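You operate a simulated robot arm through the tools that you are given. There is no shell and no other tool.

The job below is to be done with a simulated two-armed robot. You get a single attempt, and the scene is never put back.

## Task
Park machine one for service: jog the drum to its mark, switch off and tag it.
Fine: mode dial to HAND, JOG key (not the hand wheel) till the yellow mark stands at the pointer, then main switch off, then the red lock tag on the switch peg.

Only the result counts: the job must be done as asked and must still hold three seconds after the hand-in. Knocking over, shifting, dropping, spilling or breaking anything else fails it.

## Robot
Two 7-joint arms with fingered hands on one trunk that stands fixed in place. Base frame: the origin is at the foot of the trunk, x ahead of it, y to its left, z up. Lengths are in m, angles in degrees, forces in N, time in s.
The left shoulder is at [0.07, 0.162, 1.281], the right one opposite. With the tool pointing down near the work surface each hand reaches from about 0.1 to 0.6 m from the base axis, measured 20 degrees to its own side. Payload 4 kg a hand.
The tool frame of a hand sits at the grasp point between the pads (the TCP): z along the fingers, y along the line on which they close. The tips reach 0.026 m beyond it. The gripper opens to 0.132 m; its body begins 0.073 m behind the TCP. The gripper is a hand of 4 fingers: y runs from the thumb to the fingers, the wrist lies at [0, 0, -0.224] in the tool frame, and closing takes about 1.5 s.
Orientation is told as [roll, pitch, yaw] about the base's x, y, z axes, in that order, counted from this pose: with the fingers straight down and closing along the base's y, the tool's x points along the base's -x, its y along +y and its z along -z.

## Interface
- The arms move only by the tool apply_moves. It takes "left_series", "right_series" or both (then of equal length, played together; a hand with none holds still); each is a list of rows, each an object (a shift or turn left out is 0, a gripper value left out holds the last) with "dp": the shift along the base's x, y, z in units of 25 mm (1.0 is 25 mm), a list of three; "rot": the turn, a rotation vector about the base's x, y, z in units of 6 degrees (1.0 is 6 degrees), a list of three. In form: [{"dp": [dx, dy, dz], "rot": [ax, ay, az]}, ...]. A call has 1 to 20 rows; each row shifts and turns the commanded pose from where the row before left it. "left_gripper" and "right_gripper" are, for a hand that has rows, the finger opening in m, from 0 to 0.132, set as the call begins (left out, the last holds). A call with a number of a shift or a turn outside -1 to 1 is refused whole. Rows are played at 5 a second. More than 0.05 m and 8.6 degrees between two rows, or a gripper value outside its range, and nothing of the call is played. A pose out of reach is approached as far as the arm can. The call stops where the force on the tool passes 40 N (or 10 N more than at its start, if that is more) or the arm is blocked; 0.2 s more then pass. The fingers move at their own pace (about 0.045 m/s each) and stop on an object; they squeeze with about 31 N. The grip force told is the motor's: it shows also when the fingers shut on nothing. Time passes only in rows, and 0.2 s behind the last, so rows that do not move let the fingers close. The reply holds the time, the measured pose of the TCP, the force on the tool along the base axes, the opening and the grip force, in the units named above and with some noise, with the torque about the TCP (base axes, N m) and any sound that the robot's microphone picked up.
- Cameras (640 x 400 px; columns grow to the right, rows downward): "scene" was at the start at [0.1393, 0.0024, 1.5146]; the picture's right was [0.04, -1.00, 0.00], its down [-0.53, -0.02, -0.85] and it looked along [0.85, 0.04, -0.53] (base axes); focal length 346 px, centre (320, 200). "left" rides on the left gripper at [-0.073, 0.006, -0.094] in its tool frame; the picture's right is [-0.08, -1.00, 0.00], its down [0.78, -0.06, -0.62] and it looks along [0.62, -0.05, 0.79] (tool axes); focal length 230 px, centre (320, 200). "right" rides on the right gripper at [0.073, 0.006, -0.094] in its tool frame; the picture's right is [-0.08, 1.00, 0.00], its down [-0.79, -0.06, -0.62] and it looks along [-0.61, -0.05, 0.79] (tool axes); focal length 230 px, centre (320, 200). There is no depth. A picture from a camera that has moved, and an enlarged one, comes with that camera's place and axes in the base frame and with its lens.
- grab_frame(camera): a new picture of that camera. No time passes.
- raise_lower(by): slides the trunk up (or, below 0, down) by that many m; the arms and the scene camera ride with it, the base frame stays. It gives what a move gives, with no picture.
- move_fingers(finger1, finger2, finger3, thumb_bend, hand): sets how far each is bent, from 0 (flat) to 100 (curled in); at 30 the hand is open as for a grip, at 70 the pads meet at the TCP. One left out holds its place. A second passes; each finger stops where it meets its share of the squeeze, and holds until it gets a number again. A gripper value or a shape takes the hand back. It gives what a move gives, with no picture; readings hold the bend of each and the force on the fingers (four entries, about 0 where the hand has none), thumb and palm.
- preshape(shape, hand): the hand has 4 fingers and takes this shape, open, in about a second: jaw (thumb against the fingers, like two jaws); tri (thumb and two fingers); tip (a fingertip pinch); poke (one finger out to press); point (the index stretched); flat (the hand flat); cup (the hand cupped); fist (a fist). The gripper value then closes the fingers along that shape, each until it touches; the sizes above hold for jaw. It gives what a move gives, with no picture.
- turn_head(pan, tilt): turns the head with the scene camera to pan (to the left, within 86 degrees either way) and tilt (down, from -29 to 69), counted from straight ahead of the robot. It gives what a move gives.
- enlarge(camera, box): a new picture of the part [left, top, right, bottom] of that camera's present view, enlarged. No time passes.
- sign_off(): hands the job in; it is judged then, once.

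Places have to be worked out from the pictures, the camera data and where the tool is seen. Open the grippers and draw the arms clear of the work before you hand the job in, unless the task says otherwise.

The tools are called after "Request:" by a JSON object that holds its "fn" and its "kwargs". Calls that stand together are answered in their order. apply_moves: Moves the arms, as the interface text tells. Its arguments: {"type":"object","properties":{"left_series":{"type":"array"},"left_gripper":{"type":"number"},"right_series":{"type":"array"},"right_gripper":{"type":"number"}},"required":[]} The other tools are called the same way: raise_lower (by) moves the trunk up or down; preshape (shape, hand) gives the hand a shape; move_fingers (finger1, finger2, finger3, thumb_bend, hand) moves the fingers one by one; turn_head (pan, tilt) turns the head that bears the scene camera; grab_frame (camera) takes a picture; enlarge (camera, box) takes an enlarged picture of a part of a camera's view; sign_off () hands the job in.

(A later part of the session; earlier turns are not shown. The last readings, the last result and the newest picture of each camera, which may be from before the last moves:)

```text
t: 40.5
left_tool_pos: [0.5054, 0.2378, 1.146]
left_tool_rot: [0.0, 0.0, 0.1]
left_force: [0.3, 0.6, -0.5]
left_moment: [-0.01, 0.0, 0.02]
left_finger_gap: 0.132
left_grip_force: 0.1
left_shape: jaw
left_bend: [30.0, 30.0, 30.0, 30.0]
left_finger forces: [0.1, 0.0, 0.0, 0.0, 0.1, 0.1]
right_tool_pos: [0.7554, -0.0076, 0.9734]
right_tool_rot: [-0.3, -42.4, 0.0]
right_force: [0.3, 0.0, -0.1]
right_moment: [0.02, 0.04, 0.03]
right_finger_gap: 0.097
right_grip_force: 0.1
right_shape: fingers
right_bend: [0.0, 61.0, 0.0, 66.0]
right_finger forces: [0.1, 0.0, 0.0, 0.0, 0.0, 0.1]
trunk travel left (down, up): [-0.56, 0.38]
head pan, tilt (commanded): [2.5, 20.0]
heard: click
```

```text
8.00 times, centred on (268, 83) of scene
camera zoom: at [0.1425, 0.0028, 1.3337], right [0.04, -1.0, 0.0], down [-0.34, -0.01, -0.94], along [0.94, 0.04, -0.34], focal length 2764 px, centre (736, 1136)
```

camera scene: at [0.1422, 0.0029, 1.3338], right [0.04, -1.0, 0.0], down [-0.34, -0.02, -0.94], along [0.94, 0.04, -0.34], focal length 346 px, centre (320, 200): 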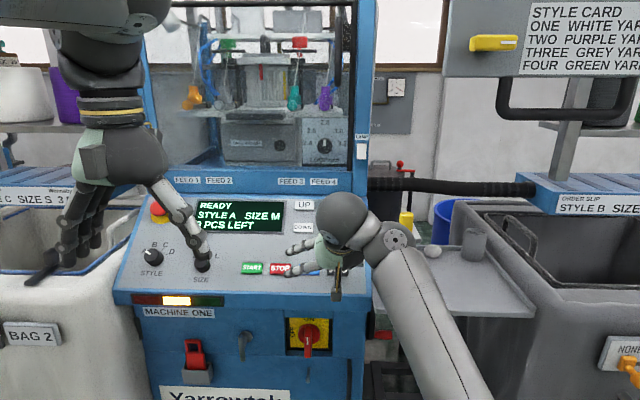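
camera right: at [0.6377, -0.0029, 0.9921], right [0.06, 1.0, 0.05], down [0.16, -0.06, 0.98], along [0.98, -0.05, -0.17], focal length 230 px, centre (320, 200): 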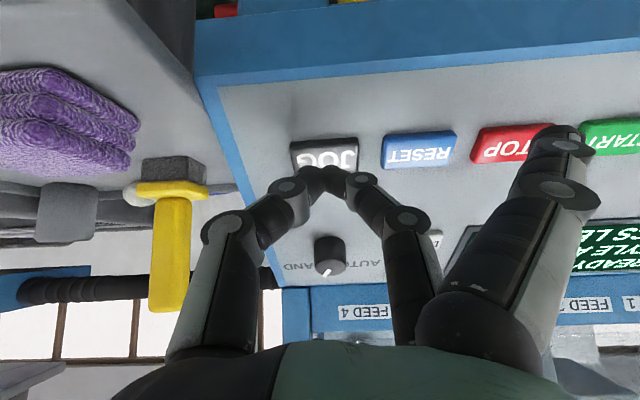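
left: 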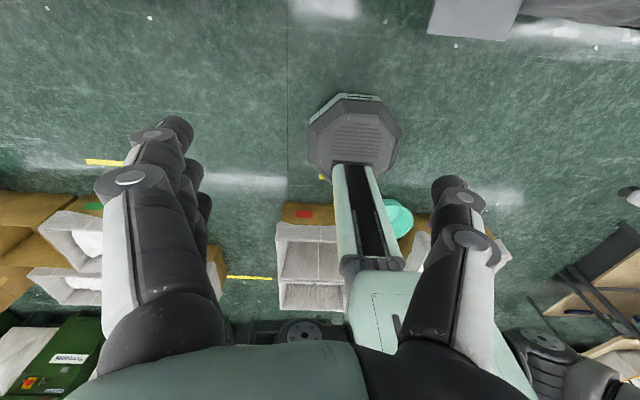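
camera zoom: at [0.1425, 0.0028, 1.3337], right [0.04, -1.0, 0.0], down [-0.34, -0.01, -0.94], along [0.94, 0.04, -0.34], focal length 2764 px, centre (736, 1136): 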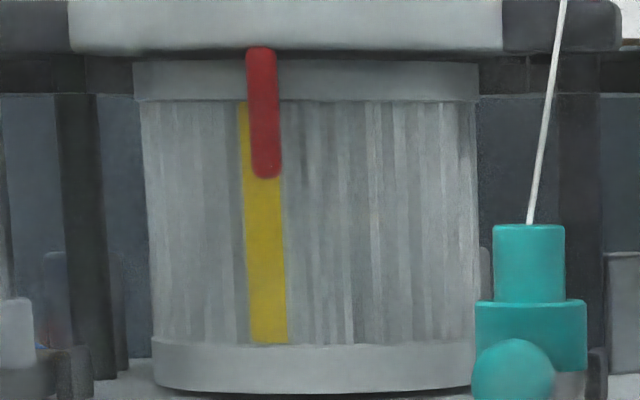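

The residual depends on parallax, because the pointer appears to hang from the collar rim in front of the drum. I bring the left hand up, pointing forward, so its camera sees the drum straight on.

Request:
{"fn": "apply_moves", "kwargs": {"left_series": [{"dp": [0.3, -0.19, 1], "rot": [0, -1, 0]}, {"dp": [0.3, -0.19, 1], "rot": [0, -1, 0]}, {"dp": [0.3, -0.19, 1], "rot": [0, -1, 0]}, {"dp": [0.3, -0.19, 1], "rot": [0, -1, 0]}, {"dp": [0.3, -0.19, 1], "rot": [0, -1, 0]}, {"dp": [0.3, -0.19, 1], "rot": [0, -1, 0]}, {"dp": [0.3, -0.19, 1], "rot": [0, -1, 0]}, {"dp": [0.3, -0.19, 1], "rot": [0, -1, 0]}, {"dp": [0.8, 0, 0], "rot": [0, -1, 0]}, {"dp": [0.8, 0, 0], "rot": [0, -1, 0]}, {"dp": [0.8, 0, 0], "rot": [0, -1, 0]}, {"dp": [0.8, 0, 0], "rot": [0, -1, 0]}, {"dp": [0.8, 0, 0], "rot": [0, -1, 0]}, {"dp": [0.8, 0, 0], "rot": [0, -1, 0]}, {"dp": [0.8, 0, 0], "rot": [0, -1, 0]}, {"dp": [0, 0, 0]}]}}

Request:
{"fn": "grab_frame", "kwargs": {"camera": "left"}}

Request:
{"fn": "grab_frame", "kwargs": {"camera": "scene"}}

```text
t: 44.0
left_tool_pos: [0.7046, 0.1989, 1.3507]
left_tool_rot: [-177.6, -89.9, 177.4]
left_force: [0.2, -0.8, 0.7]
left_moment: [-0.02, 0.03, 0.02]
left_finger_gap: 0.1323
left_grip_force: 0.1
left_shape: jaw
left_bend: [30.0, 30.0, 30.0, 30.0]
left_finger forces: [0.1, 0.1, 0.0, 0.0, 0.1, 0.0]
right_tool_pos: [0.7552, -0.0073, 0.9723]
right_tool_rot: [-0.4, -42.4, -0.1]
right_force: [-0.5, 0.9, 0.3]
right_moment: [0.01, 0.0, 0.02]
right_finger_gap: 0.0972
right_grip_force: 0.0
right_shape: fingers
right_bend: [0.0, 61.0, 0.0, 66.0]
right_finger forces: [0.0, 0.0, 0.0, 0.0, 0.0, 0.1]
trunk travel left (down, up): [-0.56, 0.38]
head pan, tilt (commanded): [2.5, 20.0]
```

```text
taken
camera left: at [0.6116, 0.2041, 1.4222], right [0.0, -1.0, 0.08], down [-0.61, -0.06, -0.79], along [0.79, -0.05, -0.61], focal length 230 px, centre (320, 200)
```

left: 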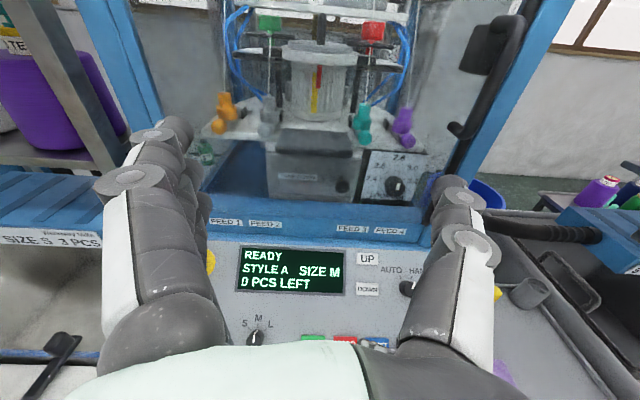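

```text
taken
camera scene: at [0.1419, 0.0023, 1.3338], right [0.04, -1.0, 0.0], down [-0.34, -0.01, -0.94], along [0.94, 0.04, -0.34], focal length 346 px, centre (320, 200)
```

scene: 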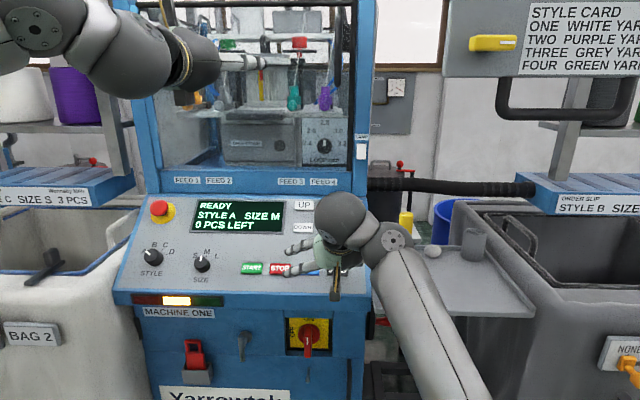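

The left camera sees the drum nearly straight on. I zoom in on pointer and stripe.

Request:
{"fn": "enlarge", "kwargs": {"camera": "left", "box": [268, 20, 378, 140]}}

Request:
{"fn": "enlarge", "kwargs": {"camera": "left", "box": [292, 50, 346, 125]}}

```text
3.33 times, centred on (323, 80) of left
camera zoom: at [0.6116, 0.2041, 1.4222], right [0.0, -1.0, 0.08], down [-0.61, -0.06, -0.79], along [0.79, -0.05, -0.61], focal length 767 px, centre (310, 600)
```

zoom: 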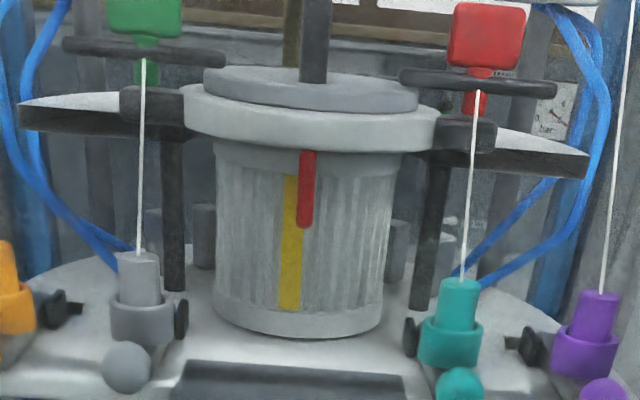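

```text
5.33 times, centred on (319, 88) of left
camera zoom: at [0.6116, 0.2041, 1.4222], right [0.0, -1.0, 0.08], down [-0.61, -0.06, -0.79], along [0.79, -0.05, -0.61], focal length 1227 px, centre (325, 800)
```

zoom: 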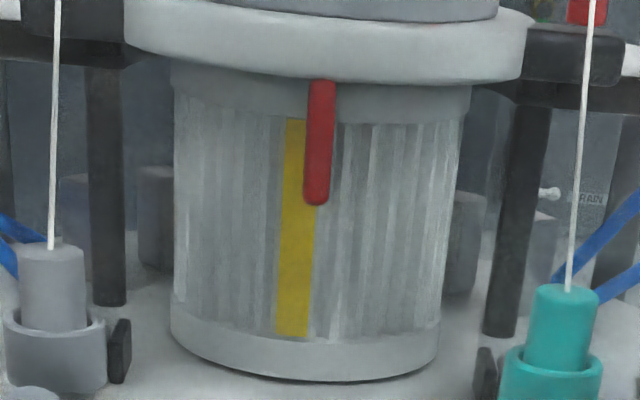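

From the front, the stripe is about 5.5° short of the pointer. I give a brief tap of about 0.2 s on JOG with a slightly shallower press and a quick release.

Request:
{"fn": "apply_moves", "kwargs": {"right_series": [{"dp": [0.269, 0, -0.296]}, {"dp": [0.242, 0, -0.266]}, {"dp": [-0.511, 0, 0.562]}, {"dp": [0, 0, 0]}]}}

Request:
{"fn": "enlarge", "kwargs": {"camera": "left", "box": [292, 50, 346, 125]}}

Request:
{"fn": "enlarge", "kwargs": {"camera": "scene", "box": [120, 170, 380, 320]}}

```text
t: 45.0
left_tool_pos: [0.7063, 0.1987, 1.3487]
left_tool_rot: [-17.0, -90.1, 16.9]
left_force: [0.1, -0.2, -0.9]
left_moment: [0.03, 0.01, -0.03]
left_finger_gap: 0.1318
left_grip_force: 0.1
left_shape: jaw
left_bend: [30.0, 30.0, 30.0, 30.0]
left_finger forces: [0.0, 0.0, 0.0, 0.0, 0.1, 0.1]
right_tool_pos: [0.7577, -0.0069, 0.9724]
right_tool_rot: [-0.3, -42.4, -0.1]
right_force: [-0.6, -0.1, -0.1]
right_moment: [-0.02, 0.0, 0.02]
right_finger_gap: 0.0976
right_grip_force: 0.0
right_shape: fingers
right_bend: [0.0, 62.0, 0.0, 66.0]
right_finger forces: [0.0, 0.0, 0.0, 0.0, 0.1, 0.0]
trunk travel left (down, up): [-0.56, 0.38]
head pan, tilt (commanded): [2.5, 20.0]
heard: click
```

```text
5.33 times, centred on (319, 88) of left
camera zoom: at [0.6131, 0.2042, 1.4213], right [0.0, -1.0, 0.08], down [-0.62, -0.06, -0.78], along [0.79, -0.05, -0.62], focal length 1227 px, centre (325, 800)
```

zoom: 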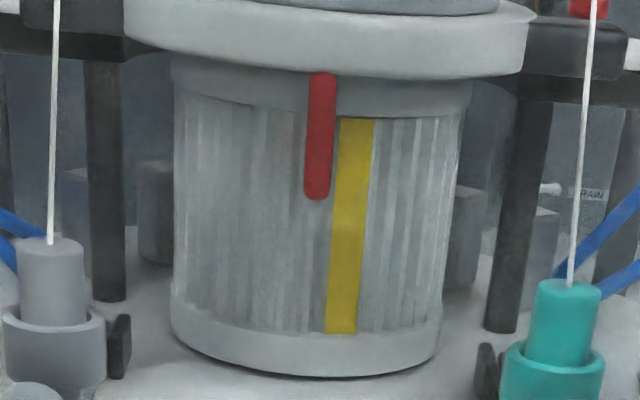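

```text
2.46 times, centred on (250, 245) of scene
camera zoom: at [0.1431, 0.0025, 1.3336], right [0.04, -1.0, 0.0], down [-0.34, -0.01, -0.94], along [0.94, 0.04, -0.34], focal length 850 px, centre (492, 89)
```

zoom: 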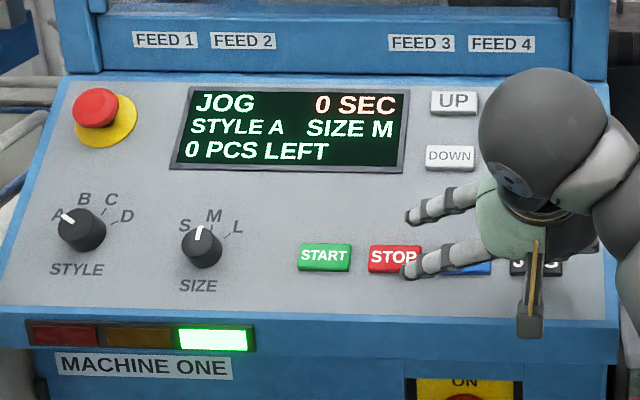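

The tap moved the drum about 20° and the display still shows JOG, although the key is released. A short press may give a minimum pulse; I let a moment pass and look again.

Request:
{"fn": "apply_moves", "kwargs": {"right_series": [{"dp": [-0.135, 0, 0.148]}]}}

Request:
{"fn": "enlarge", "kwargs": {"camera": "left", "box": [292, 50, 346, 125]}}

Request:
{"fn": "enlarge", "kwargs": {"camera": "scene", "box": [120, 170, 380, 320]}}

Request:
{"fn": "enlarge", "kwargs": {"camera": "right", "box": [220, 90, 420, 215]}}

```text
t: 45.4
left_tool_pos: [0.7062, 0.1992, 1.3485]
left_tool_rot: [-69.7, -90.1, 69.7]
left_force: [-0.7, -0.5, 0.8]
left_moment: [-0.03, 0.0, 0.02]
left_finger_gap: 0.1317
left_grip_force: 0.0
left_shape: jaw
left_bend: [30.0, 30.0, 30.0, 30.0]
left_finger forces: [0.1, 0.1, 0.1, 0.0, 0.0, 0.0]
right_tool_pos: [0.7535, -0.0077, 0.9756]
right_tool_rot: [-0.2, -42.4, -0.2]
right_force: [-0.4, 1.2, 0.3]
right_moment: [-0.03, 0.0, -0.01]
right_finger_gap: 0.0972
right_grip_force: 0.0
right_shape: fingers
right_bend: [0.0, 62.0, 0.0, 66.0]
right_finger forces: [0.0, 0.0, 0.0, 0.0, 0.0, 0.1]
trunk travel left (down, up): [-0.56, 0.38]
head pan, tilt (commanded): [2.5, 20.0]
```

```text
5.33 times, centred on (319, 88) of left
camera zoom: at [0.6125, 0.2046, 1.4216], right [0.0, -1.0, 0.08], down [-0.62, -0.06, -0.78], along [0.79, -0.05, -0.61], focal length 1227 px, centre (325, 800)
```

zoom: 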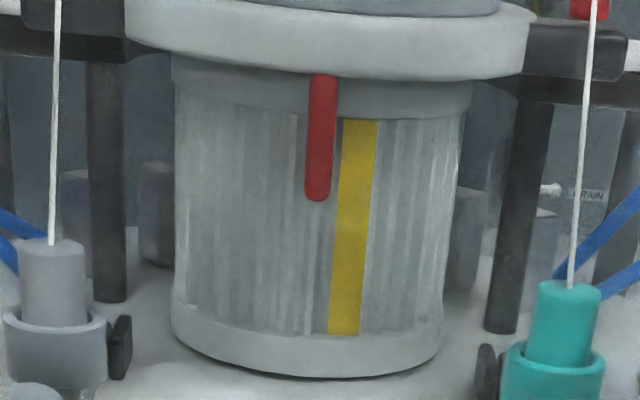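

```text
2.46 times, centred on (250, 245) of scene
camera zoom: at [0.1426, 0.0028, 1.3337], right [0.04, -1.0, 0.0], down [-0.34, -0.01, -0.94], along [0.94, 0.04, -0.34], focal length 850 px, centre (492, 89)
```

zoom: 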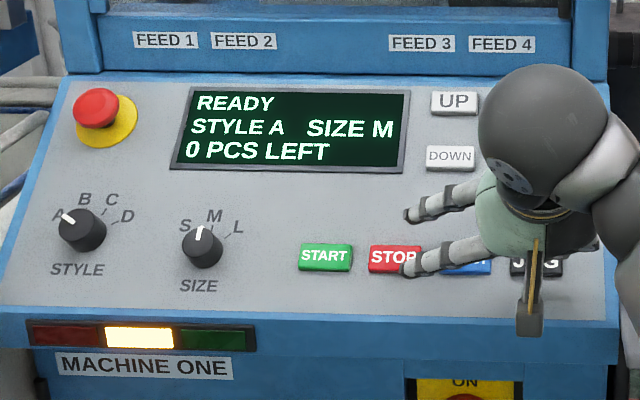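

```text
3.20 times, centred on (320, 152) of right
camera zoom: at [0.6349, -0.001, 0.9958], right [0.06, 1.0, 0.05], down [0.16, -0.06, 0.98], along [0.98, -0.05, -0.17], focal length 736 px, centre (320, 352)
```

zoom: 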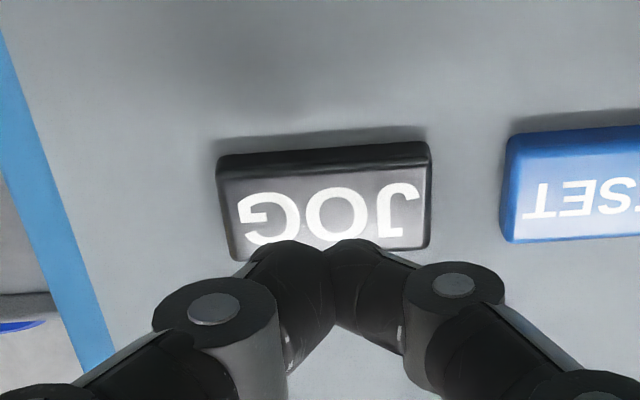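

A short tap gives a fixed minimum pulse of about 0.7 s, so the stripe is now about 14° past the pointer. The drum only turns one way, so I take it round once more with one continuous hold, watching from the front camera.

Request:
{"fn": "apply_moves", "kwargs": {"right_series": [{"dp": [0.135, 0, -0.148]}, {"dp": [0.269, 0, -0.296]}, {"dp": [0.269, 0, -0.296]}, {"dp": [0, 0, 0]}, {"dp": [0, 0, 0]}, {"dp": [0, 0, 0]}, {"dp": [0, 0, 0]}, {"dp": [0, 0, 0]}, {"dp": [0, 0, 0]}, {"dp": [0, 0, 0]}, {"dp": [0, 0, 0]}, {"dp": [0, 0, 0]}, {"dp": [0, 0, 0]}, {"dp": [0, 0, 0]}, {"dp": [0, 0, 0]}, {"dp": [0, 0, 0]}, {"dp": [0, 0, 0]}, {"dp": [0, 0, 0]}, {"dp": [0, 0, 0]}, {"dp": [0, 0, 0]}]}}

Request:
{"fn": "enlarge", "kwargs": {"camera": "scene", "box": [120, 170, 380, 320]}}

Request:
{"fn": "enlarge", "kwargs": {"camera": "left", "box": [292, 50, 346, 125]}}

```text
t: 49.5
left_tool_pos: [0.7047, 0.1988, 1.3499]
left_tool_rot: [-131.1, -90.1, 131.0]
left_force: [0.4, -0.7, 0.1]
left_moment: [0.02, -0.02, 0.0]
left_finger_gap: 0.1316
left_grip_force: 0.1
left_shape: jaw
left_bend: [30.0, 30.0, 30.0, 30.0]
left_finger forces: [0.1, 0.0, 0.0, 0.0, 0.1, 0.0]
right_tool_pos: [0.7686, -0.0079, 0.9579]
right_tool_rot: [-0.3, -42.3, -0.1]
right_force: [-1.1, 1.7, 4.3]
right_moment: [0.05, -0.03, 0.02]
right_finger_gap: 0.0975
right_grip_force: 0.1
right_shape: fingers
right_bend: [0.0, 62.0, 0.0, 66.0]
right_finger forces: [0.0, 0.0, 0.1, 0.1, 0.1, 0.0]
trunk travel left (down, up): [-0.56, 0.38]
head pan, tilt (commanded): [2.5, 20.0]
heard: click
```

```text
2.46 times, centred on (250, 245) of scene
camera zoom: at [0.1417, 0.0029, 1.3338], right [0.04, -1.0, 0.0], down [-0.34, -0.01, -0.94], along [0.94, 0.04, -0.34], focal length 850 px, centre (492, 89)
```

zoom: 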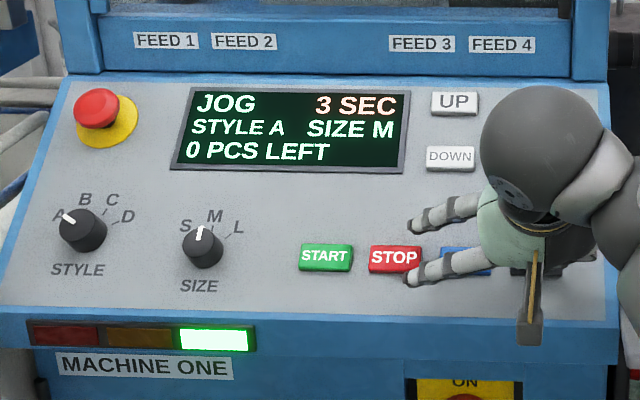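

```text
5.33 times, centred on (319, 88) of left
camera zoom: at [0.6116, 0.2047, 1.422], right [0.0, -1.0, 0.08], down [-0.62, -0.06, -0.79], along [0.79, -0.05, -0.61], focal length 1227 px, centre (325, 800)
```

zoom: 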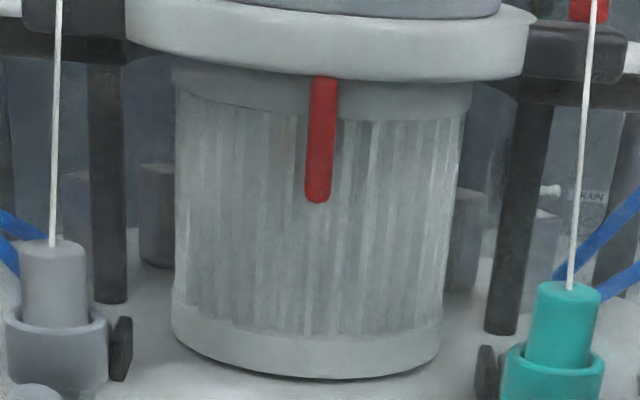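

The jog has been running for over 3 s with the mark now on the far side. I keep holding for about 4.2 s more.

Request:
{"fn": "apply_moves", "kwargs": {"right_series": [{"dp": [0, 0, 0]}, {"dp": [0, 0, 0]}, {"dp": [0, 0, 0]}, {"dp": [0, 0, 0]}, {"dp": [0, 0, 0]}, {"dp": [0, 0, 0]}, {"dp": [0, 0, 0]}, {"dp": [0, 0, 0]}, {"dp": [0, 0, 0]}, {"dp": [0, 0, 0]}, {"dp": [0, 0, 0]}, {"dp": [0, 0, 0]}, {"dp": [0, 0, 0]}, {"dp": [0, 0, 0]}, {"dp": [0, 0, 0]}, {"dp": [0, 0, 0]}, {"dp": [0, 0, 0]}, {"dp": [0, 0, 0]}, {"dp": [0, 0, 0]}, {"dp": [0, 0, 0]}]}}

Request:
{"fn": "enlarge", "kwargs": {"camera": "left", "box": [292, 50, 346, 125]}}

```text
t: 53.8
left_tool_pos: [0.7047, 0.1998, 1.3484]
left_tool_rot: [-130.3, -90.0, 130.4]
left_force: [0.1, -0.1, -0.1]
left_moment: [0.0, 0.03, -0.01]
left_finger_gap: 0.1315
left_grip_force: 0.1
left_shape: jaw
left_bend: [30.0, 30.0, 30.0, 30.0]
left_finger forces: [0.0, 0.0, 0.0, 0.1, 0.1, 0.0]
right_tool_pos: [0.7693, -0.0082, 0.9576]
right_tool_rot: [-0.4, -42.4, -0.1]
right_force: [-2.5, 1.1, 4.7]
right_moment: [0.01, -0.02, 0.02]
right_finger_gap: 0.0974
right_grip_force: 0.1
right_shape: fingers
right_bend: [0.0, 62.0, 0.0, 66.0]
right_finger forces: [0.1, 0.1, 0.0, 0.0, 0.1, 0.0]
trunk travel left (down, up): [-0.56, 0.38]
head pan, tilt (commanded): [2.5, 20.0]
```

```text
5.33 times, centred on (319, 88) of left
camera zoom: at [0.6116, 0.2047, 1.422], right [0.0, -1.0, 0.08], down [-0.62, -0.06, -0.79], along [0.79, -0.05, -0.61], focal length 1227 px, centre (325, 800)
```

zoom: 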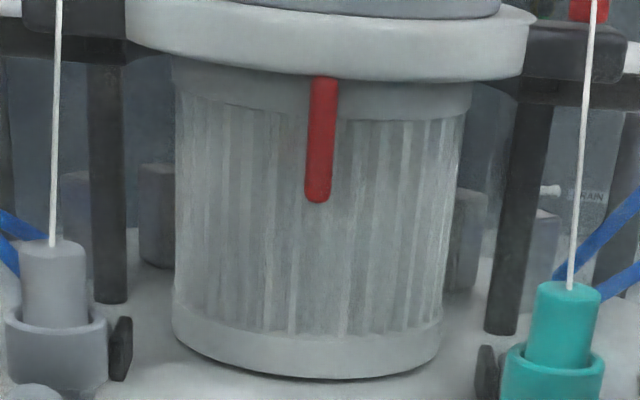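

The mark is still behind the drum, as predicted. I hold another 2 s.

Request:
{"fn": "apply_moves", "kwargs": {"right_series": [{"dp": [0, 0, 0]}, {"dp": [0, 0, 0]}, {"dp": [0, 0, 0]}, {"dp": [0, 0, 0]}, {"dp": [0, 0, 0]}, {"dp": [0, 0, 0]}, {"dp": [0, 0, 0]}, {"dp": [0, 0, 0]}, {"dp": [0, 0, 0]}]}}

Request:
{"fn": "enlarge", "kwargs": {"camera": "left", "box": [292, 50, 346, 125]}}

```text
t: 55.8
left_tool_pos: [0.7056, 0.1988, 1.3491]
left_tool_rot: [-130.5, -90.0, 130.4]
left_force: [0.2, 1.0, -0.4]
left_moment: [-0.04, -0.01, 0.0]
left_finger_gap: 0.1318
left_grip_force: 0.0
left_shape: jaw
left_bend: [30.0, 30.0, 30.0, 30.0]
left_finger forces: [0.0, 0.2, 0.0, 0.1, 0.0, 0.0]
right_tool_pos: [0.7699, -0.0082, 0.9576]
right_tool_rot: [-0.3, -42.4, -0.2]
right_force: [-1.9, 0.9, 4.3]
right_moment: [0.05, 0.0, 0.03]
right_finger_gap: 0.0972
right_grip_force: 0.1
right_shape: fingers
right_bend: [0.0, 62.0, 0.0, 66.0]
right_finger forces: [0.0, 0.0, 0.0, 0.1, 0.0, 0.1]
trunk travel left (down, up): [-0.56, 0.38]
head pan, tilt (commanded): [2.5, 20.0]
```

```text
5.33 times, centred on (319, 88) of left
camera zoom: at [0.6116, 0.2047, 1.422], right [0.0, -1.0, 0.08], down [-0.62, -0.06, -0.79], along [0.79, -0.05, -0.61], focal length 1227 px, centre (325, 800)
```

zoom: 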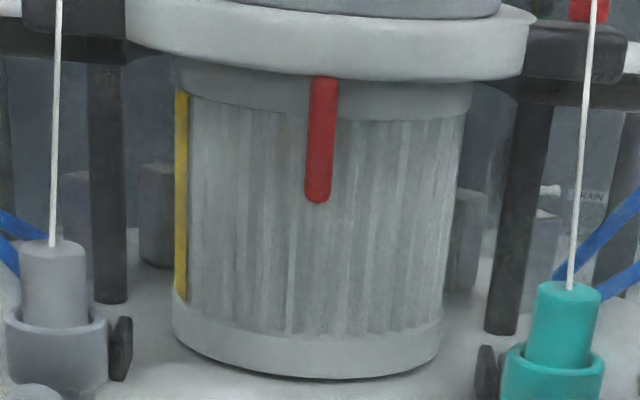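

The mark is back at about -66.5° in the front view, turning at about 28.2°/s. I hold 1.2 s more and re-measure near the front for an exact release.

Request:
{"fn": "apply_moves", "kwargs": {"right_series": [{"dp": [0, 0, 0]}, {"dp": [0, 0, 0]}, {"dp": [0, 0, 0]}, {"dp": [0, 0, 0]}, {"dp": [0, 0, 0]}]}}

Request:
{"fn": "enlarge", "kwargs": {"camera": "left", "box": [292, 50, 346, 125]}}

```text
t: 57.0
left_tool_pos: [0.7052, 0.1995, 1.3489]
left_tool_rot: [-130.9, -90.1, 130.9]
left_force: [-0.2, -0.1, -0.1]
left_moment: [0.02, 0.03, 0.0]
left_finger_gap: 0.1315
left_grip_force: 0.0
left_shape: jaw
left_bend: [30.0, 30.0, 30.0, 30.0]
left_finger forces: [0.0, 0.1, 0.1, 0.1, 0.1, 0.1]
right_tool_pos: [0.7687, -0.0066, 0.9572]
right_tool_rot: [-0.3, -42.5, -0.1]
right_force: [-2.2, 1.0, 3.9]
right_moment: [0.03, -0.03, 0.03]
right_finger_gap: 0.0972
right_grip_force: 0.1
right_shape: fingers
right_bend: [0.0, 62.0, 0.0, 66.0]
right_finger forces: [0.1, 0.0, 0.0, 0.0, 0.1, 0.0]
trunk travel left (down, up): [-0.56, 0.38]
head pan, tilt (commanded): [2.5, 20.0]
```

```text
5.33 times, centred on (319, 88) of left
camera zoom: at [0.6116, 0.2047, 1.422], right [0.0, -1.0, 0.08], down [-0.62, -0.06, -0.79], along [0.79, -0.05, -0.61], focal length 1227 px, centre (325, 800)
```

zoom: 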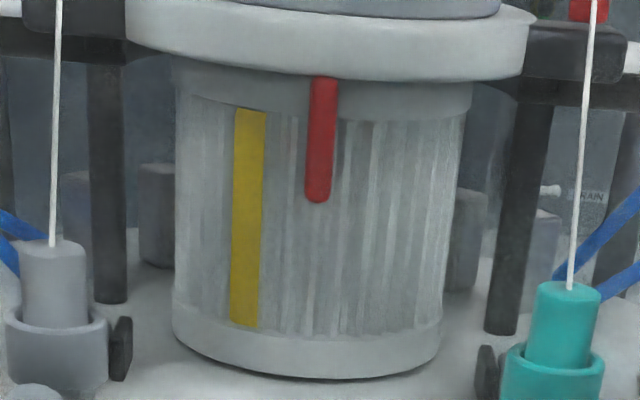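

The mark is at -25.7° with about 26° to go, which is about 0.91 s. I hold three rows and release with a slow first retreat row, timed to land there.

Request:
{"fn": "apply_moves", "kwargs": {"right_series": [{"dp": [0, 0, 0]}, {"dp": [0, 0, 0]}, {"dp": [0, 0, 0]}, {"dp": [-0.108, 0, 0.118]}, {"dp": [-0.43, 0, 0.474]}, {"dp": [0, 0, 0]}]}}

Request:
{"fn": "enlarge", "kwargs": {"camera": "left", "box": [292, 50, 346, 125]}}

Request:
{"fn": "enlarge", "kwargs": {"camera": "scene", "box": [120, 170, 380, 320]}}

```text
t: 58.4
left_tool_pos: [0.7057, 0.1989, 1.3482]
left_tool_rot: [-22.6, -90.0, 22.6]
left_force: [0.1, 0.1, -0.5]
left_moment: [-0.02, -0.03, 0.0]
left_finger_gap: 0.1317
left_grip_force: 0.0
left_shape: jaw
left_bend: [30.0, 30.0, 30.0, 30.0]
left_finger forces: [0.0, 0.0, 0.0, 0.0, 0.1, 0.0]
right_tool_pos: [0.7564, -0.0086, 0.9717]
right_tool_rot: [-0.3, -42.3, 0.0]
right_force: [0.5, -0.6, -0.1]
right_moment: [-0.02, 0.02, -0.01]
right_finger_gap: 0.0974
right_grip_force: 0.1
right_shape: fingers
right_bend: [0.0, 62.0, 0.0, 66.0]
right_finger forces: [0.0, 0.1, 0.0, 0.1, 0.1, 0.1]
trunk travel left (down, up): [-0.56, 0.38]
head pan, tilt (commanded): [2.5, 20.0]
```

```text
5.33 times, centred on (319, 88) of left
camera zoom: at [0.6132, 0.2043, 1.4213], right [0.0, -1.0, 0.08], down [-0.62, -0.06, -0.78], along [0.79, -0.05, -0.62], focal length 1227 px, centre (325, 800)
```

zoom: 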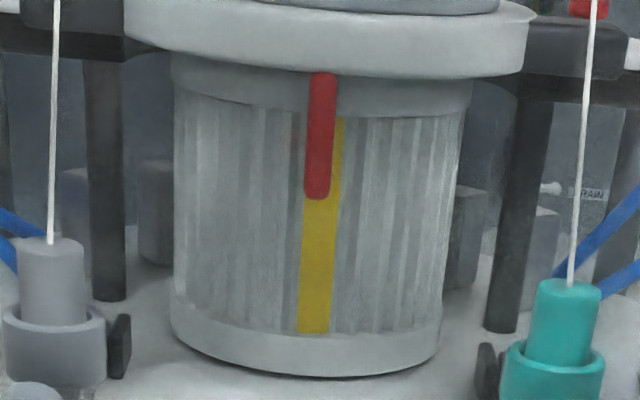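

```text
2.46 times, centred on (250, 245) of scene
camera zoom: at [0.1432, 0.0025, 1.3336], right [0.04, -1.0, 0.0], down [-0.34, -0.01, -0.94], along [0.94, 0.04, -0.34], focal length 850 px, centre (492, 89)
```

zoom: 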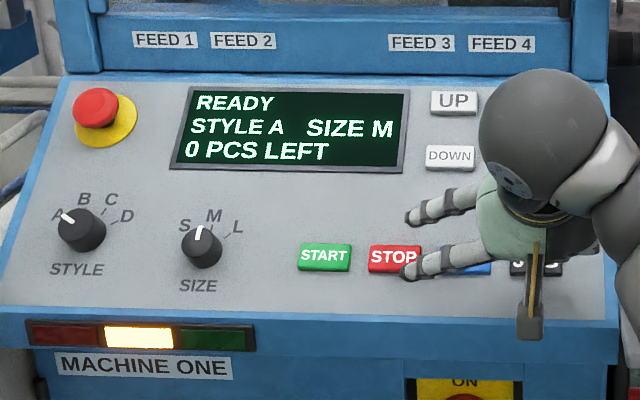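

The stripe now stands behind the pointer within about 2°, and the display is back to READY. I retract the right hand from the panel and draw the left hand back before lowering the trunk.

Request:
{"fn": "apply_moves", "kwargs": {"right_series": [{"dp": [-0.673, 0, 0.74]}, {"dp": [-0.673, 0, 0.74]}, {"dp": [-0.673, 0, 0.74]}, {"dp": [-0.673, 0, 0.74]}, {"dp": [-1, 0, 0]}, {"dp": [-1, -0.5, 0]}, {"dp": [-1, -1, 0]}, {"dp": [-1, -1, 0]}, {"dp": [-1, -1, 0]}, {"dp": [-1, -1, 0]}, {"dp": [-1, -1, 0]}, {"dp": [0, -0.5, 0]}], "left_series": [{"dp": [0, 0, 0]}, {"dp": [0, 0, 0]}, {"dp": [0, 0, 0]}, {"dp": [0, 0, 0]}, {"dp": [-1, 0, 0]}, {"dp": [-1, 0, 0]}, {"dp": [-1, 0, 0]}, {"dp": [-1, 0, 0]}, {"dp": [-1, 0, 0]}, {"dp": [-1, 0, 0]}, {"dp": [0, 0, 0]}, {"dp": [0, 0, 0]}]}}

Request:
{"fn": "grab_frame", "kwargs": {"camera": "scene"}}

Request:
{"fn": "enlarge", "kwargs": {"camera": "scene", "box": [200, 40, 340, 130]}}

```text
t: 61.0
left_tool_pos: [0.5567, 0.1974, 1.3464]
left_tool_rot: [-118.9, -90.0, 118.9]
left_force: [0.2, 0.0, -0.1]
left_moment: [0.03, -0.01, 0.0]
left_finger_gap: 0.1322
left_grip_force: 0.1
left_shape: jaw
left_bend: [30.0, 30.0, 30.0, 30.0]
left_finger forces: [0.0, 0.0, 0.0, 0.1, 0.0, 0.1]
right_tool_pos: [0.6405, -0.0757, 1.0009]
right_tool_rot: [-0.3, -42.4, -0.1]
right_force: [0.5, 0.3, -0.7]
right_moment: [0.03, 0.0, 0.03]
right_finger_gap: 0.0975
right_grip_force: 0.0
right_shape: fingers
right_bend: [0.0, 62.0, 0.0, 66.0]
right_finger forces: [0.0, 0.0, 0.1, 0.0, 0.0, 0.1]
right hand out of reach, approached as far as the arm can: row 6, 7, 8, 9, 10, 11
trunk travel left (down, up): [-0.56, 0.38]
head pan, tilt (commanded): [2.5, 20.0]
```

```text
taken
camera scene: at [0.1422, 0.0025, 1.3338], right [0.04, -1.0, 0.0], down [-0.34, -0.01, -0.94], along [0.94, 0.04, -0.34], focal length 346 px, centre (320, 200)
```

scene: 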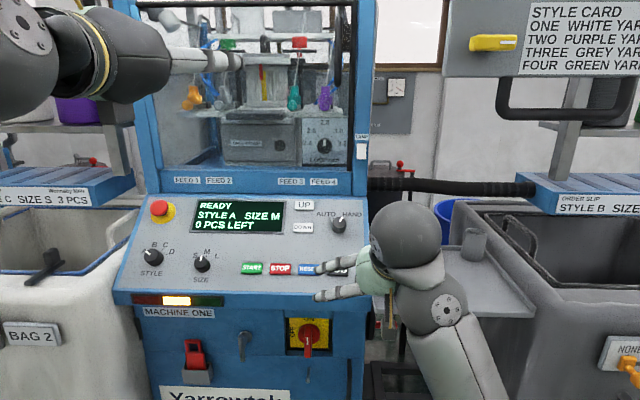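

```text
4.44 times, centred on (270, 85) of scene
camera zoom: at [0.1422, 0.0025, 1.3338], right [0.04, -1.0, 0.0], down [-0.34, -0.01, -0.94], along [0.94, 0.04, -0.34], focal length 1535 px, centre (542, 711)
```

zoom: 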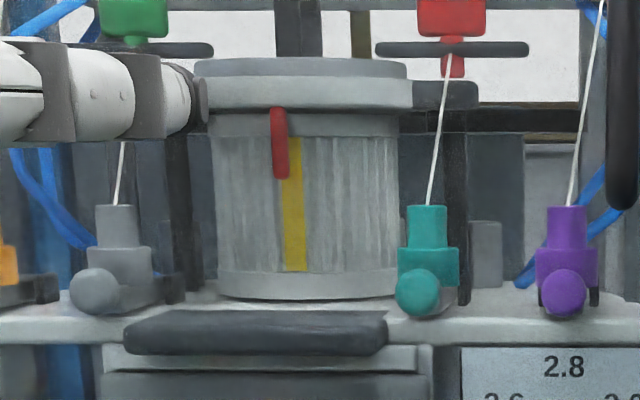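

The dial clearly stands on HAND and the drum has held. The right arm couldn't retract straight in that pose, and before going on I measure the stripe once more at high zoom.

Request:
{"fn": "enlarge", "kwargs": {"camera": "scene", "box": [240, 58, 296, 108]}}

Request:
{"fn": "enlarge", "kwargs": {"camera": "left", "box": [290, 40, 360, 130]}}

Request:
{"fn": "grab_frame", "kwargs": {"camera": "right"}}

```text
8.00 times, centred on (268, 83) of scene
camera zoom: at [0.1422, 0.0025, 1.3338], right [0.04, -1.0, 0.0], down [-0.34, -0.01, -0.94], along [0.94, 0.04, -0.34], focal length 2764 px, centre (736, 1136)
```

zoom: 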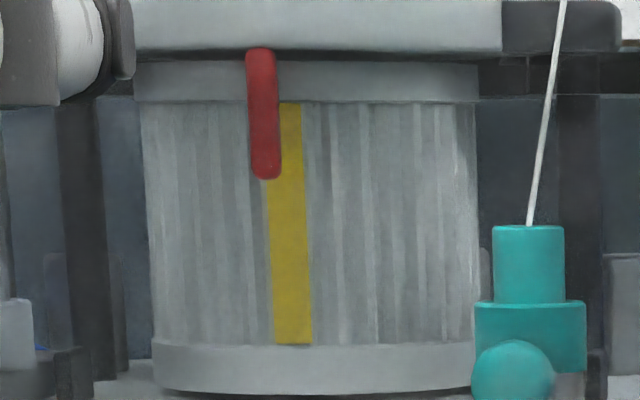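

```text
4.44 times, centred on (325, 85) of left
camera zoom: at [0.463, 0.2034, 1.4192], right [0.0, -1.0, 0.08], down [-0.62, -0.06, -0.78], along [0.79, -0.05, -0.61], focal length 1022 px, centre (298, 711)
```

zoom: 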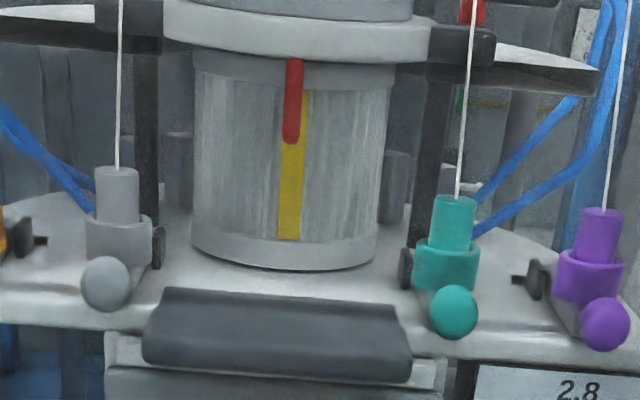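

```text
taken
camera right: at [0.5219, -0.0692, 1.0216], right [0.06, 1.0, 0.05], down [0.16, -0.06, 0.98], along [0.98, -0.05, -0.17], focal length 230 px, centre (320, 200)
```

right: 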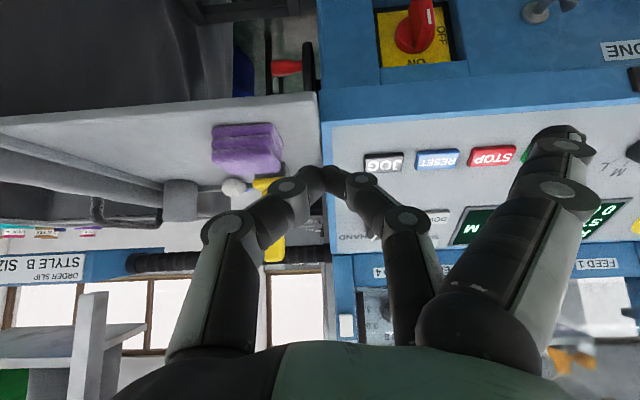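

The stripe is within about 2–3° of the pointer from both views, and the stripe itself is about 14° wide, so I accept it. I bring the right hand back to tool-down in free space, off to the side.

Request:
{"fn": "apply_moves", "kwargs": {"right_series": [{"dp": [-0.3, -0.4, 0.8], "rot": [0, 1, 0]}, {"dp": [-0.3, -0.4, 0.8], "rot": [0, 1, 0]}, {"dp": [-0.3, -0.4, 0.8], "rot": [0, 1, 0]}, {"dp": [-0.3, -0.4, 0.8], "rot": [0, 1, 0]}, {"dp": [-0.3, -0.4, 0], "rot": [0, 1, 0]}, {"dp": [-0.3, -0.4, 0], "rot": [0, 1, 0]}, {"dp": [-0.3, -0.4, 0], "rot": [0, 1, 0]}, {"dp": [0, 0, 0]}]}}

Request:
{"fn": "grab_frame", "kwargs": {"camera": "scene"}}

```text
t: 62.8
left_tool_pos: [0.5565, 0.1973, 1.3449]
left_tool_rot: [-103.3, -90.0, 103.3]
left_force: [0.3, -0.6, -0.1]
left_moment: [0.02, 0.01, -0.02]
left_finger_gap: 0.1319
left_grip_force: 0.1
left_shape: jaw
left_bend: [30.0, 30.0, 30.0, 30.0]
left_finger forces: [0.0, 0.0, 0.0, 0.1, 0.0, 0.0]
right_tool_pos: [0.6737, -0.1285, 0.8763]
right_tool_rot: [-0.3, -21.6, 0.0]
right_force: [0.1, -0.3, -0.5]
right_moment: [0.02, 0.02, -0.01]
right_finger_gap: 0.0972
right_grip_force: 0.1
right_shape: fingers
right_bend: [0.0, 62.0, 0.0, 66.0]
right_finger forces: [0.1, 0.0, 0.1, 0.0, 0.0, 0.0]
right hand out of reach, approached as far as the arm can: row 1, 2, 3, 4, 5, 6, 7
trunk travel left (down, up): [-0.56, 0.38]
head pan, tilt (commanded): [2.5, 20.0]
```

```text
taken
camera scene: at [0.1421, 0.0031, 1.3338], right [0.04, -1.0, 0.0], down [-0.34, -0.02, -0.94], along [0.94, 0.04, -0.34], focal length 346 px, centre (320, 200)
```

scene: 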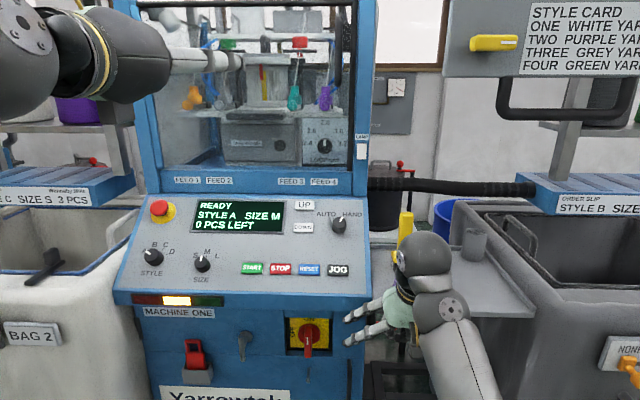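

The right arm is in an elbow-low posture that can't point the tool down here, and the hand sank in front of the tray (no contact). I back it out by pitching the hand up towards forward while rising, checking after a few rows.

Request:
{"fn": "apply_moves", "kwargs": {"right_series": [{"dp": [-0.4, 0, 0.6], "rot": [0, -1, 0]}, {"dp": [-0.4, 0, 0.6], "rot": [0, -1, 0]}, {"dp": [-0.4, 0, 0.6], "rot": [0, -1, 0]}, {"dp": [-0.4, 0, 0.6], "rot": [0, -1, 0]}]}}

Request:
{"fn": "grab_frame", "kwargs": {"camera": "scene"}}

```text
t: 63.8
left_tool_pos: [0.5562, 0.1962, 1.3466]
left_tool_rot: [-162.4, -90.0, 162.1]
left_force: [-0.1, -0.3, -0.3]
left_moment: [0.01, 0.03, -0.01]
left_finger_gap: 0.1318
left_grip_force: 0.2
left_shape: jaw
left_bend: [30.0, 30.0, 30.0, 30.0]
left_finger forces: [0.0, 0.0, 0.0, 0.0, 0.0, 0.0]
right_tool_pos: [0.6342, -0.1286, 0.9378]
right_tool_rot: [-0.1, -45.7, -0.3]
right_force: [-0.3, -0.3, -0.3]
right_moment: [-0.02, -0.01, 0.03]
right_finger_gap: 0.0975
right_grip_force: 0.0
right_shape: fingers
right_bend: [0.0, 62.0, 0.0, 66.0]
right_finger forces: [0.0, 0.0, 0.0, 0.0, 0.1, 0.0]
trunk travel left (down, up): [-0.56, 0.38]
head pan, tilt (commanded): [2.5, 20.0]
```

```text
taken
camera scene: at [0.1421, 0.0023, 1.3338], right [0.04, -1.0, 0.0], down [-0.34, -0.01, -0.94], along [0.94, 0.04, -0.34], focal length 346 px, centre (320, 200)
```

scene: 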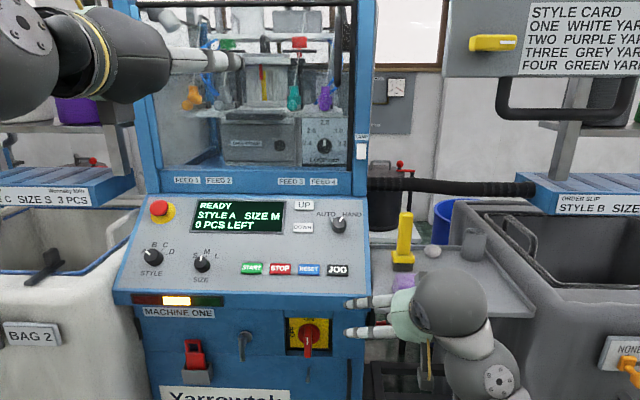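

The motion is now followed exactly. I keep pitching the right hand forward while drawing it back, out and up, to park it clear.

Request:
{"fn": "apply_moves", "kwargs": {"right_series": [{"dp": [-0.4, -0.4, 0.6], "rot": [0, -1, 0]}, {"dp": [-0.4, -0.4, 0.6], "rot": [0, -1, 0]}, {"dp": [-0.4, -0.4, 0.6], "rot": [0, -1, 0]}, {"dp": [-0.4, -0.4, 0.6], "rot": [0, -1, 0]}, {"dp": [-0.4, -0.4, 0.6], "rot": [0, -1, 0]}, {"dp": [-0.4, -0.4, 0.6], "rot": [0, -1, 0]}, {"dp": [-0.4, -0.4, 0], "rot": [0, -1, 0]}]}}

Request:
{"fn": "grab_frame", "kwargs": {"camera": "scene"}}

```text
t: 65.3
left_tool_pos: [0.557, 0.1993, 1.3465]
left_tool_rot: [-51.9, -89.9, 51.9]
left_force: [-0.1, 0.0, -0.4]
left_moment: [-0.03, 0.03, -0.04]
left_finger_gap: 0.132
left_grip_force: 0.1
left_shape: jaw
left_bend: [30.0, 30.0, 30.0, 30.0]
left_finger forces: [0.0, 0.1, 0.1, 0.1, 0.0, 0.1]
right_tool_pos: [0.5751, -0.1874, 1.0258]
right_tool_rot: [-0.1, -81.6, -0.1]
right_force: [0.3, 0.3, -0.9]
right_moment: [0.0, -0.01, 0.0]
right_finger_gap: 0.0973
right_grip_force: 0.0
right_shape: fingers
right_bend: [0.0, 62.0, 0.0, 66.0]
right_finger forces: [0.0, 0.1, 0.0, 0.1, 0.0, 0.0]
right hand out of reach, approached as far as the arm can: row 7
trunk travel left (down, up): [-0.56, 0.38]
head pan, tilt (commanded): [2.5, 20.0]
```

```text
taken
camera scene: at [0.1431, 0.0034, 1.3336], right [0.04, -1.0, 0.0], down [-0.34, -0.02, -0.94], along [0.94, 0.04, -0.34], focal length 346 px, centre (320, 200)
```

scene: 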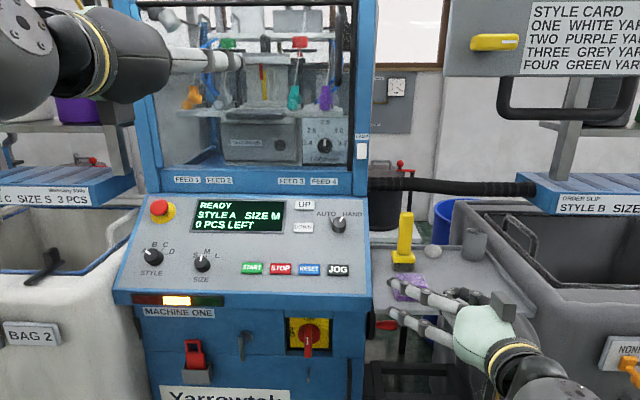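

The right hand is parked clear. I lower the trunk 0.25 m so the left arm can work level with the switch, tag and peg.

Request:
{"fn": "raise_lower", "kwargs": {"by": -0.25}}

Request:
{"fn": "grab_frame", "kwargs": {"camera": "scene"}}

Request:
{"fn": "enlarge", "kwargs": {"camera": "scene", "box": [130, 200, 370, 350]}}

Request:
{"fn": "grab_frame", "kwargs": {"camera": "left"}}

```text
t: 67.9
left_tool_pos: [0.5556, 0.1982, 1.095]
left_tool_rot: [-63.7, -89.9, 63.7]
left_force: [0.2, -0.1, -0.3]
left_moment: [-0.01, 0.02, 0.03]
left_finger_gap: 0.1318
left_grip_force: 0.0
left_shape: jaw
left_bend: [30.0, 30.0, 30.0, 30.0]
left_finger forces: [0.0, 0.0, 0.0, 0.0, 0.0, 0.0]
right_tool_pos: [0.5748, -0.1881, 0.7765]
right_tool_rot: [0.4, -81.6, -0.6]
right_force: [-0.4, -0.3, 0.3]
right_moment: [0.02, 0.02, 0.01]
right_finger_gap: 0.0975
right_grip_force: 0.1
right_shape: fingers
right_bend: [0.0, 62.0, 0.0, 66.0]
right_finger forces: [0.0, 0.0, 0.1, 0.0, 0.1, 0.0]
trunk travel left (down, up): [-0.31, 0.63]
head pan, tilt (commanded): [2.5, 20.0]
```

```text
taken
camera scene: at [0.1425, 0.0026, 1.0838], right [0.04, -1.0, 0.0], down [-0.34, -0.01, -0.94], along [0.94, 0.04, -0.34], focal length 346 px, centre (320, 200)
```

scene: 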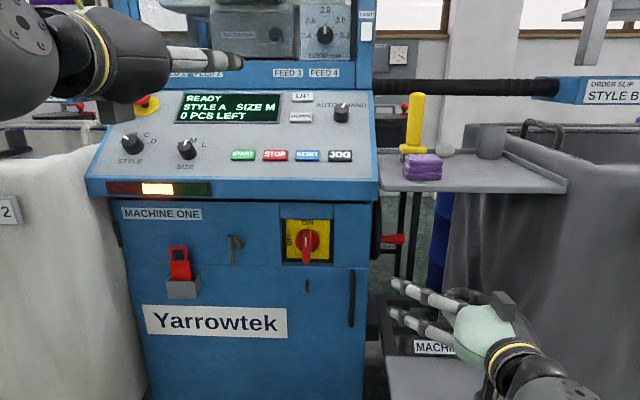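

```text
2.67 times, centred on (250, 275) of scene
camera zoom: at [0.1425, 0.0026, 1.0838], right [0.04, -1.0, 0.0], down [-0.34, -0.01, -0.94], along [0.94, 0.04, -0.34], focal length 921 px, centre (507, 0)
```

zoom: 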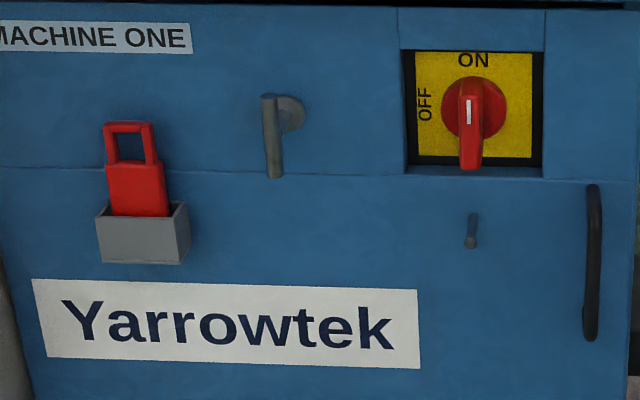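

```text
taken
camera left: at [0.4635, 0.2035, 1.1691], right [0.0, -1.0, 0.08], down [-0.62, -0.06, -0.78], along [0.79, -0.05, -0.61], focal length 230 px, centre (320, 200)
```

left: 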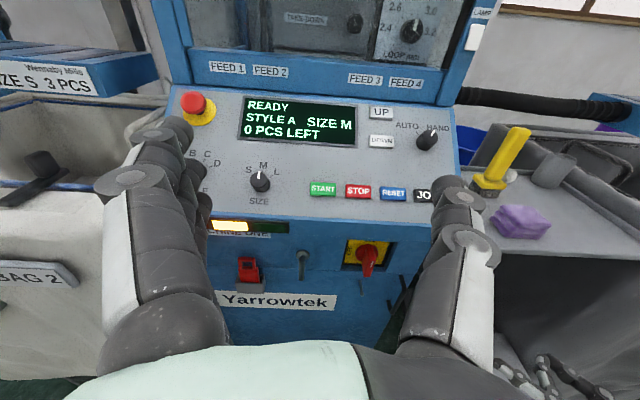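

The switch bar now shows clearly: its white line points up to ON and OFF is on the left, so it needs a 90° counter-clockwise turn. I shift the right hand further out and bring the left hand down in front of the switch for a close look.

Request:
{"fn": "apply_moves", "kwargs": {"right_series": [{"dp": [-0.3, -1, 0]}, {"dp": [-0.3, -1, 0]}, {"dp": [-0.3, -1, 0]}, {"dp": [0, 0, 0]}, {"dp": [0, 0, 0]}, {"dp": [0, 0, 0]}, {"dp": [0, 0, 0]}, {"dp": [0, 0, 0]}, {"dp": [0, 0, 0]}, {"dp": [0, 0, 0]}, {"dp": [0, 0, 0]}, {"dp": [0, 0, 0]}], "left_series": [{"dp": [0, 0, -0.98]}, {"dp": [0, 0, -0.98]}, {"dp": [0, 0, -0.98]}, {"dp": [0.148, -0.6, -0.98]}, {"dp": [0.148, -0.6, -0.98]}, {"dp": [0.148, -0.6, -0.98]}, {"dp": [0.148, -0.6, -0.98]}, {"dp": [0.148, -0.6, -0.98]}, {"dp": [0.148, -0.6, -0.98]}, {"dp": [0.3, -0.6, -0.98]}, {"dp": [0.3, -0.6, -0.98]}, {"dp": [0.3, -0.68, -0.98]}], "left_gripper": 0.08}}

Request:
{"fn": "grab_frame", "kwargs": {"camera": "left"}}

Request:
{"fn": "grab_frame", "kwargs": {"camera": "scene"}}

```text
t: 70.5
left_tool_pos: [0.6003, 0.0606, 0.8024]
left_tool_rot: [-151.5, -90.0, 151.6]
left_force: [0.6, -0.2, -1.1]
left_moment: [0.0, 0.04, 0.01]
left_finger_gap: 0.0804
left_grip_force: 0.0
left_shape: jaw
left_bend: [71.0, 71.0, 71.0, 69.0]
left_finger forces: [0.0, 0.0, 0.0, 0.0, 0.0, 0.1]
right_tool_pos: [0.5686, -0.2131, 0.7766]
right_tool_rot: [0.5, -81.7, -0.8]
right_force: [-0.2, 0.8, 0.1]
right_moment: [0.03, -0.01, 0.01]
right_finger_gap: 0.0972
right_grip_force: 0.1
right_shape: fingers
right_bend: [0.0, 62.0, 0.0, 66.0]
right_finger forces: [0.0, 0.0, 0.0, 0.0, 0.0, 0.0]
right hand out of reach, approached as far as the arm can: row 2, 3
trunk travel left (down, up): [-0.31, 0.63]
head pan, tilt (commanded): [2.5, 20.0]
```

```text
taken
camera left: at [0.5073, 0.0667, 0.8752], right [0.0, -1.0, 0.08], down [-0.62, -0.06, -0.79], along [0.79, -0.05, -0.61], focal length 230 px, centre (320, 200)
```

left: 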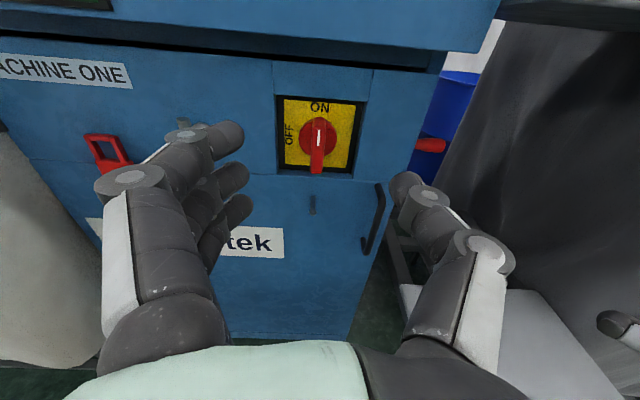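

```text
taken
camera scene: at [0.1429, 0.0022, 1.0837], right [0.04, -1.0, 0.0], down [-0.34, -0.01, -0.94], along [0.94, 0.04, -0.34], focal length 346 px, centre (320, 200)
```

scene: 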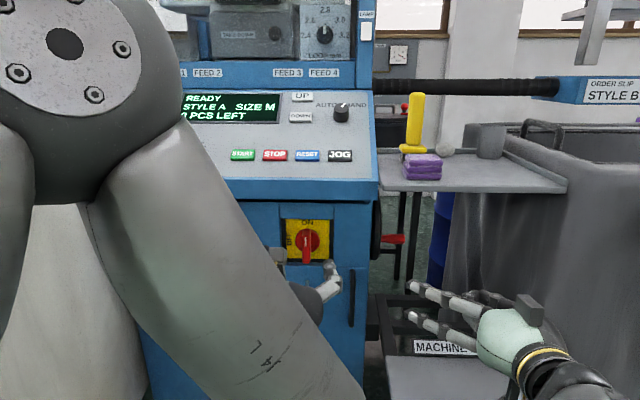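

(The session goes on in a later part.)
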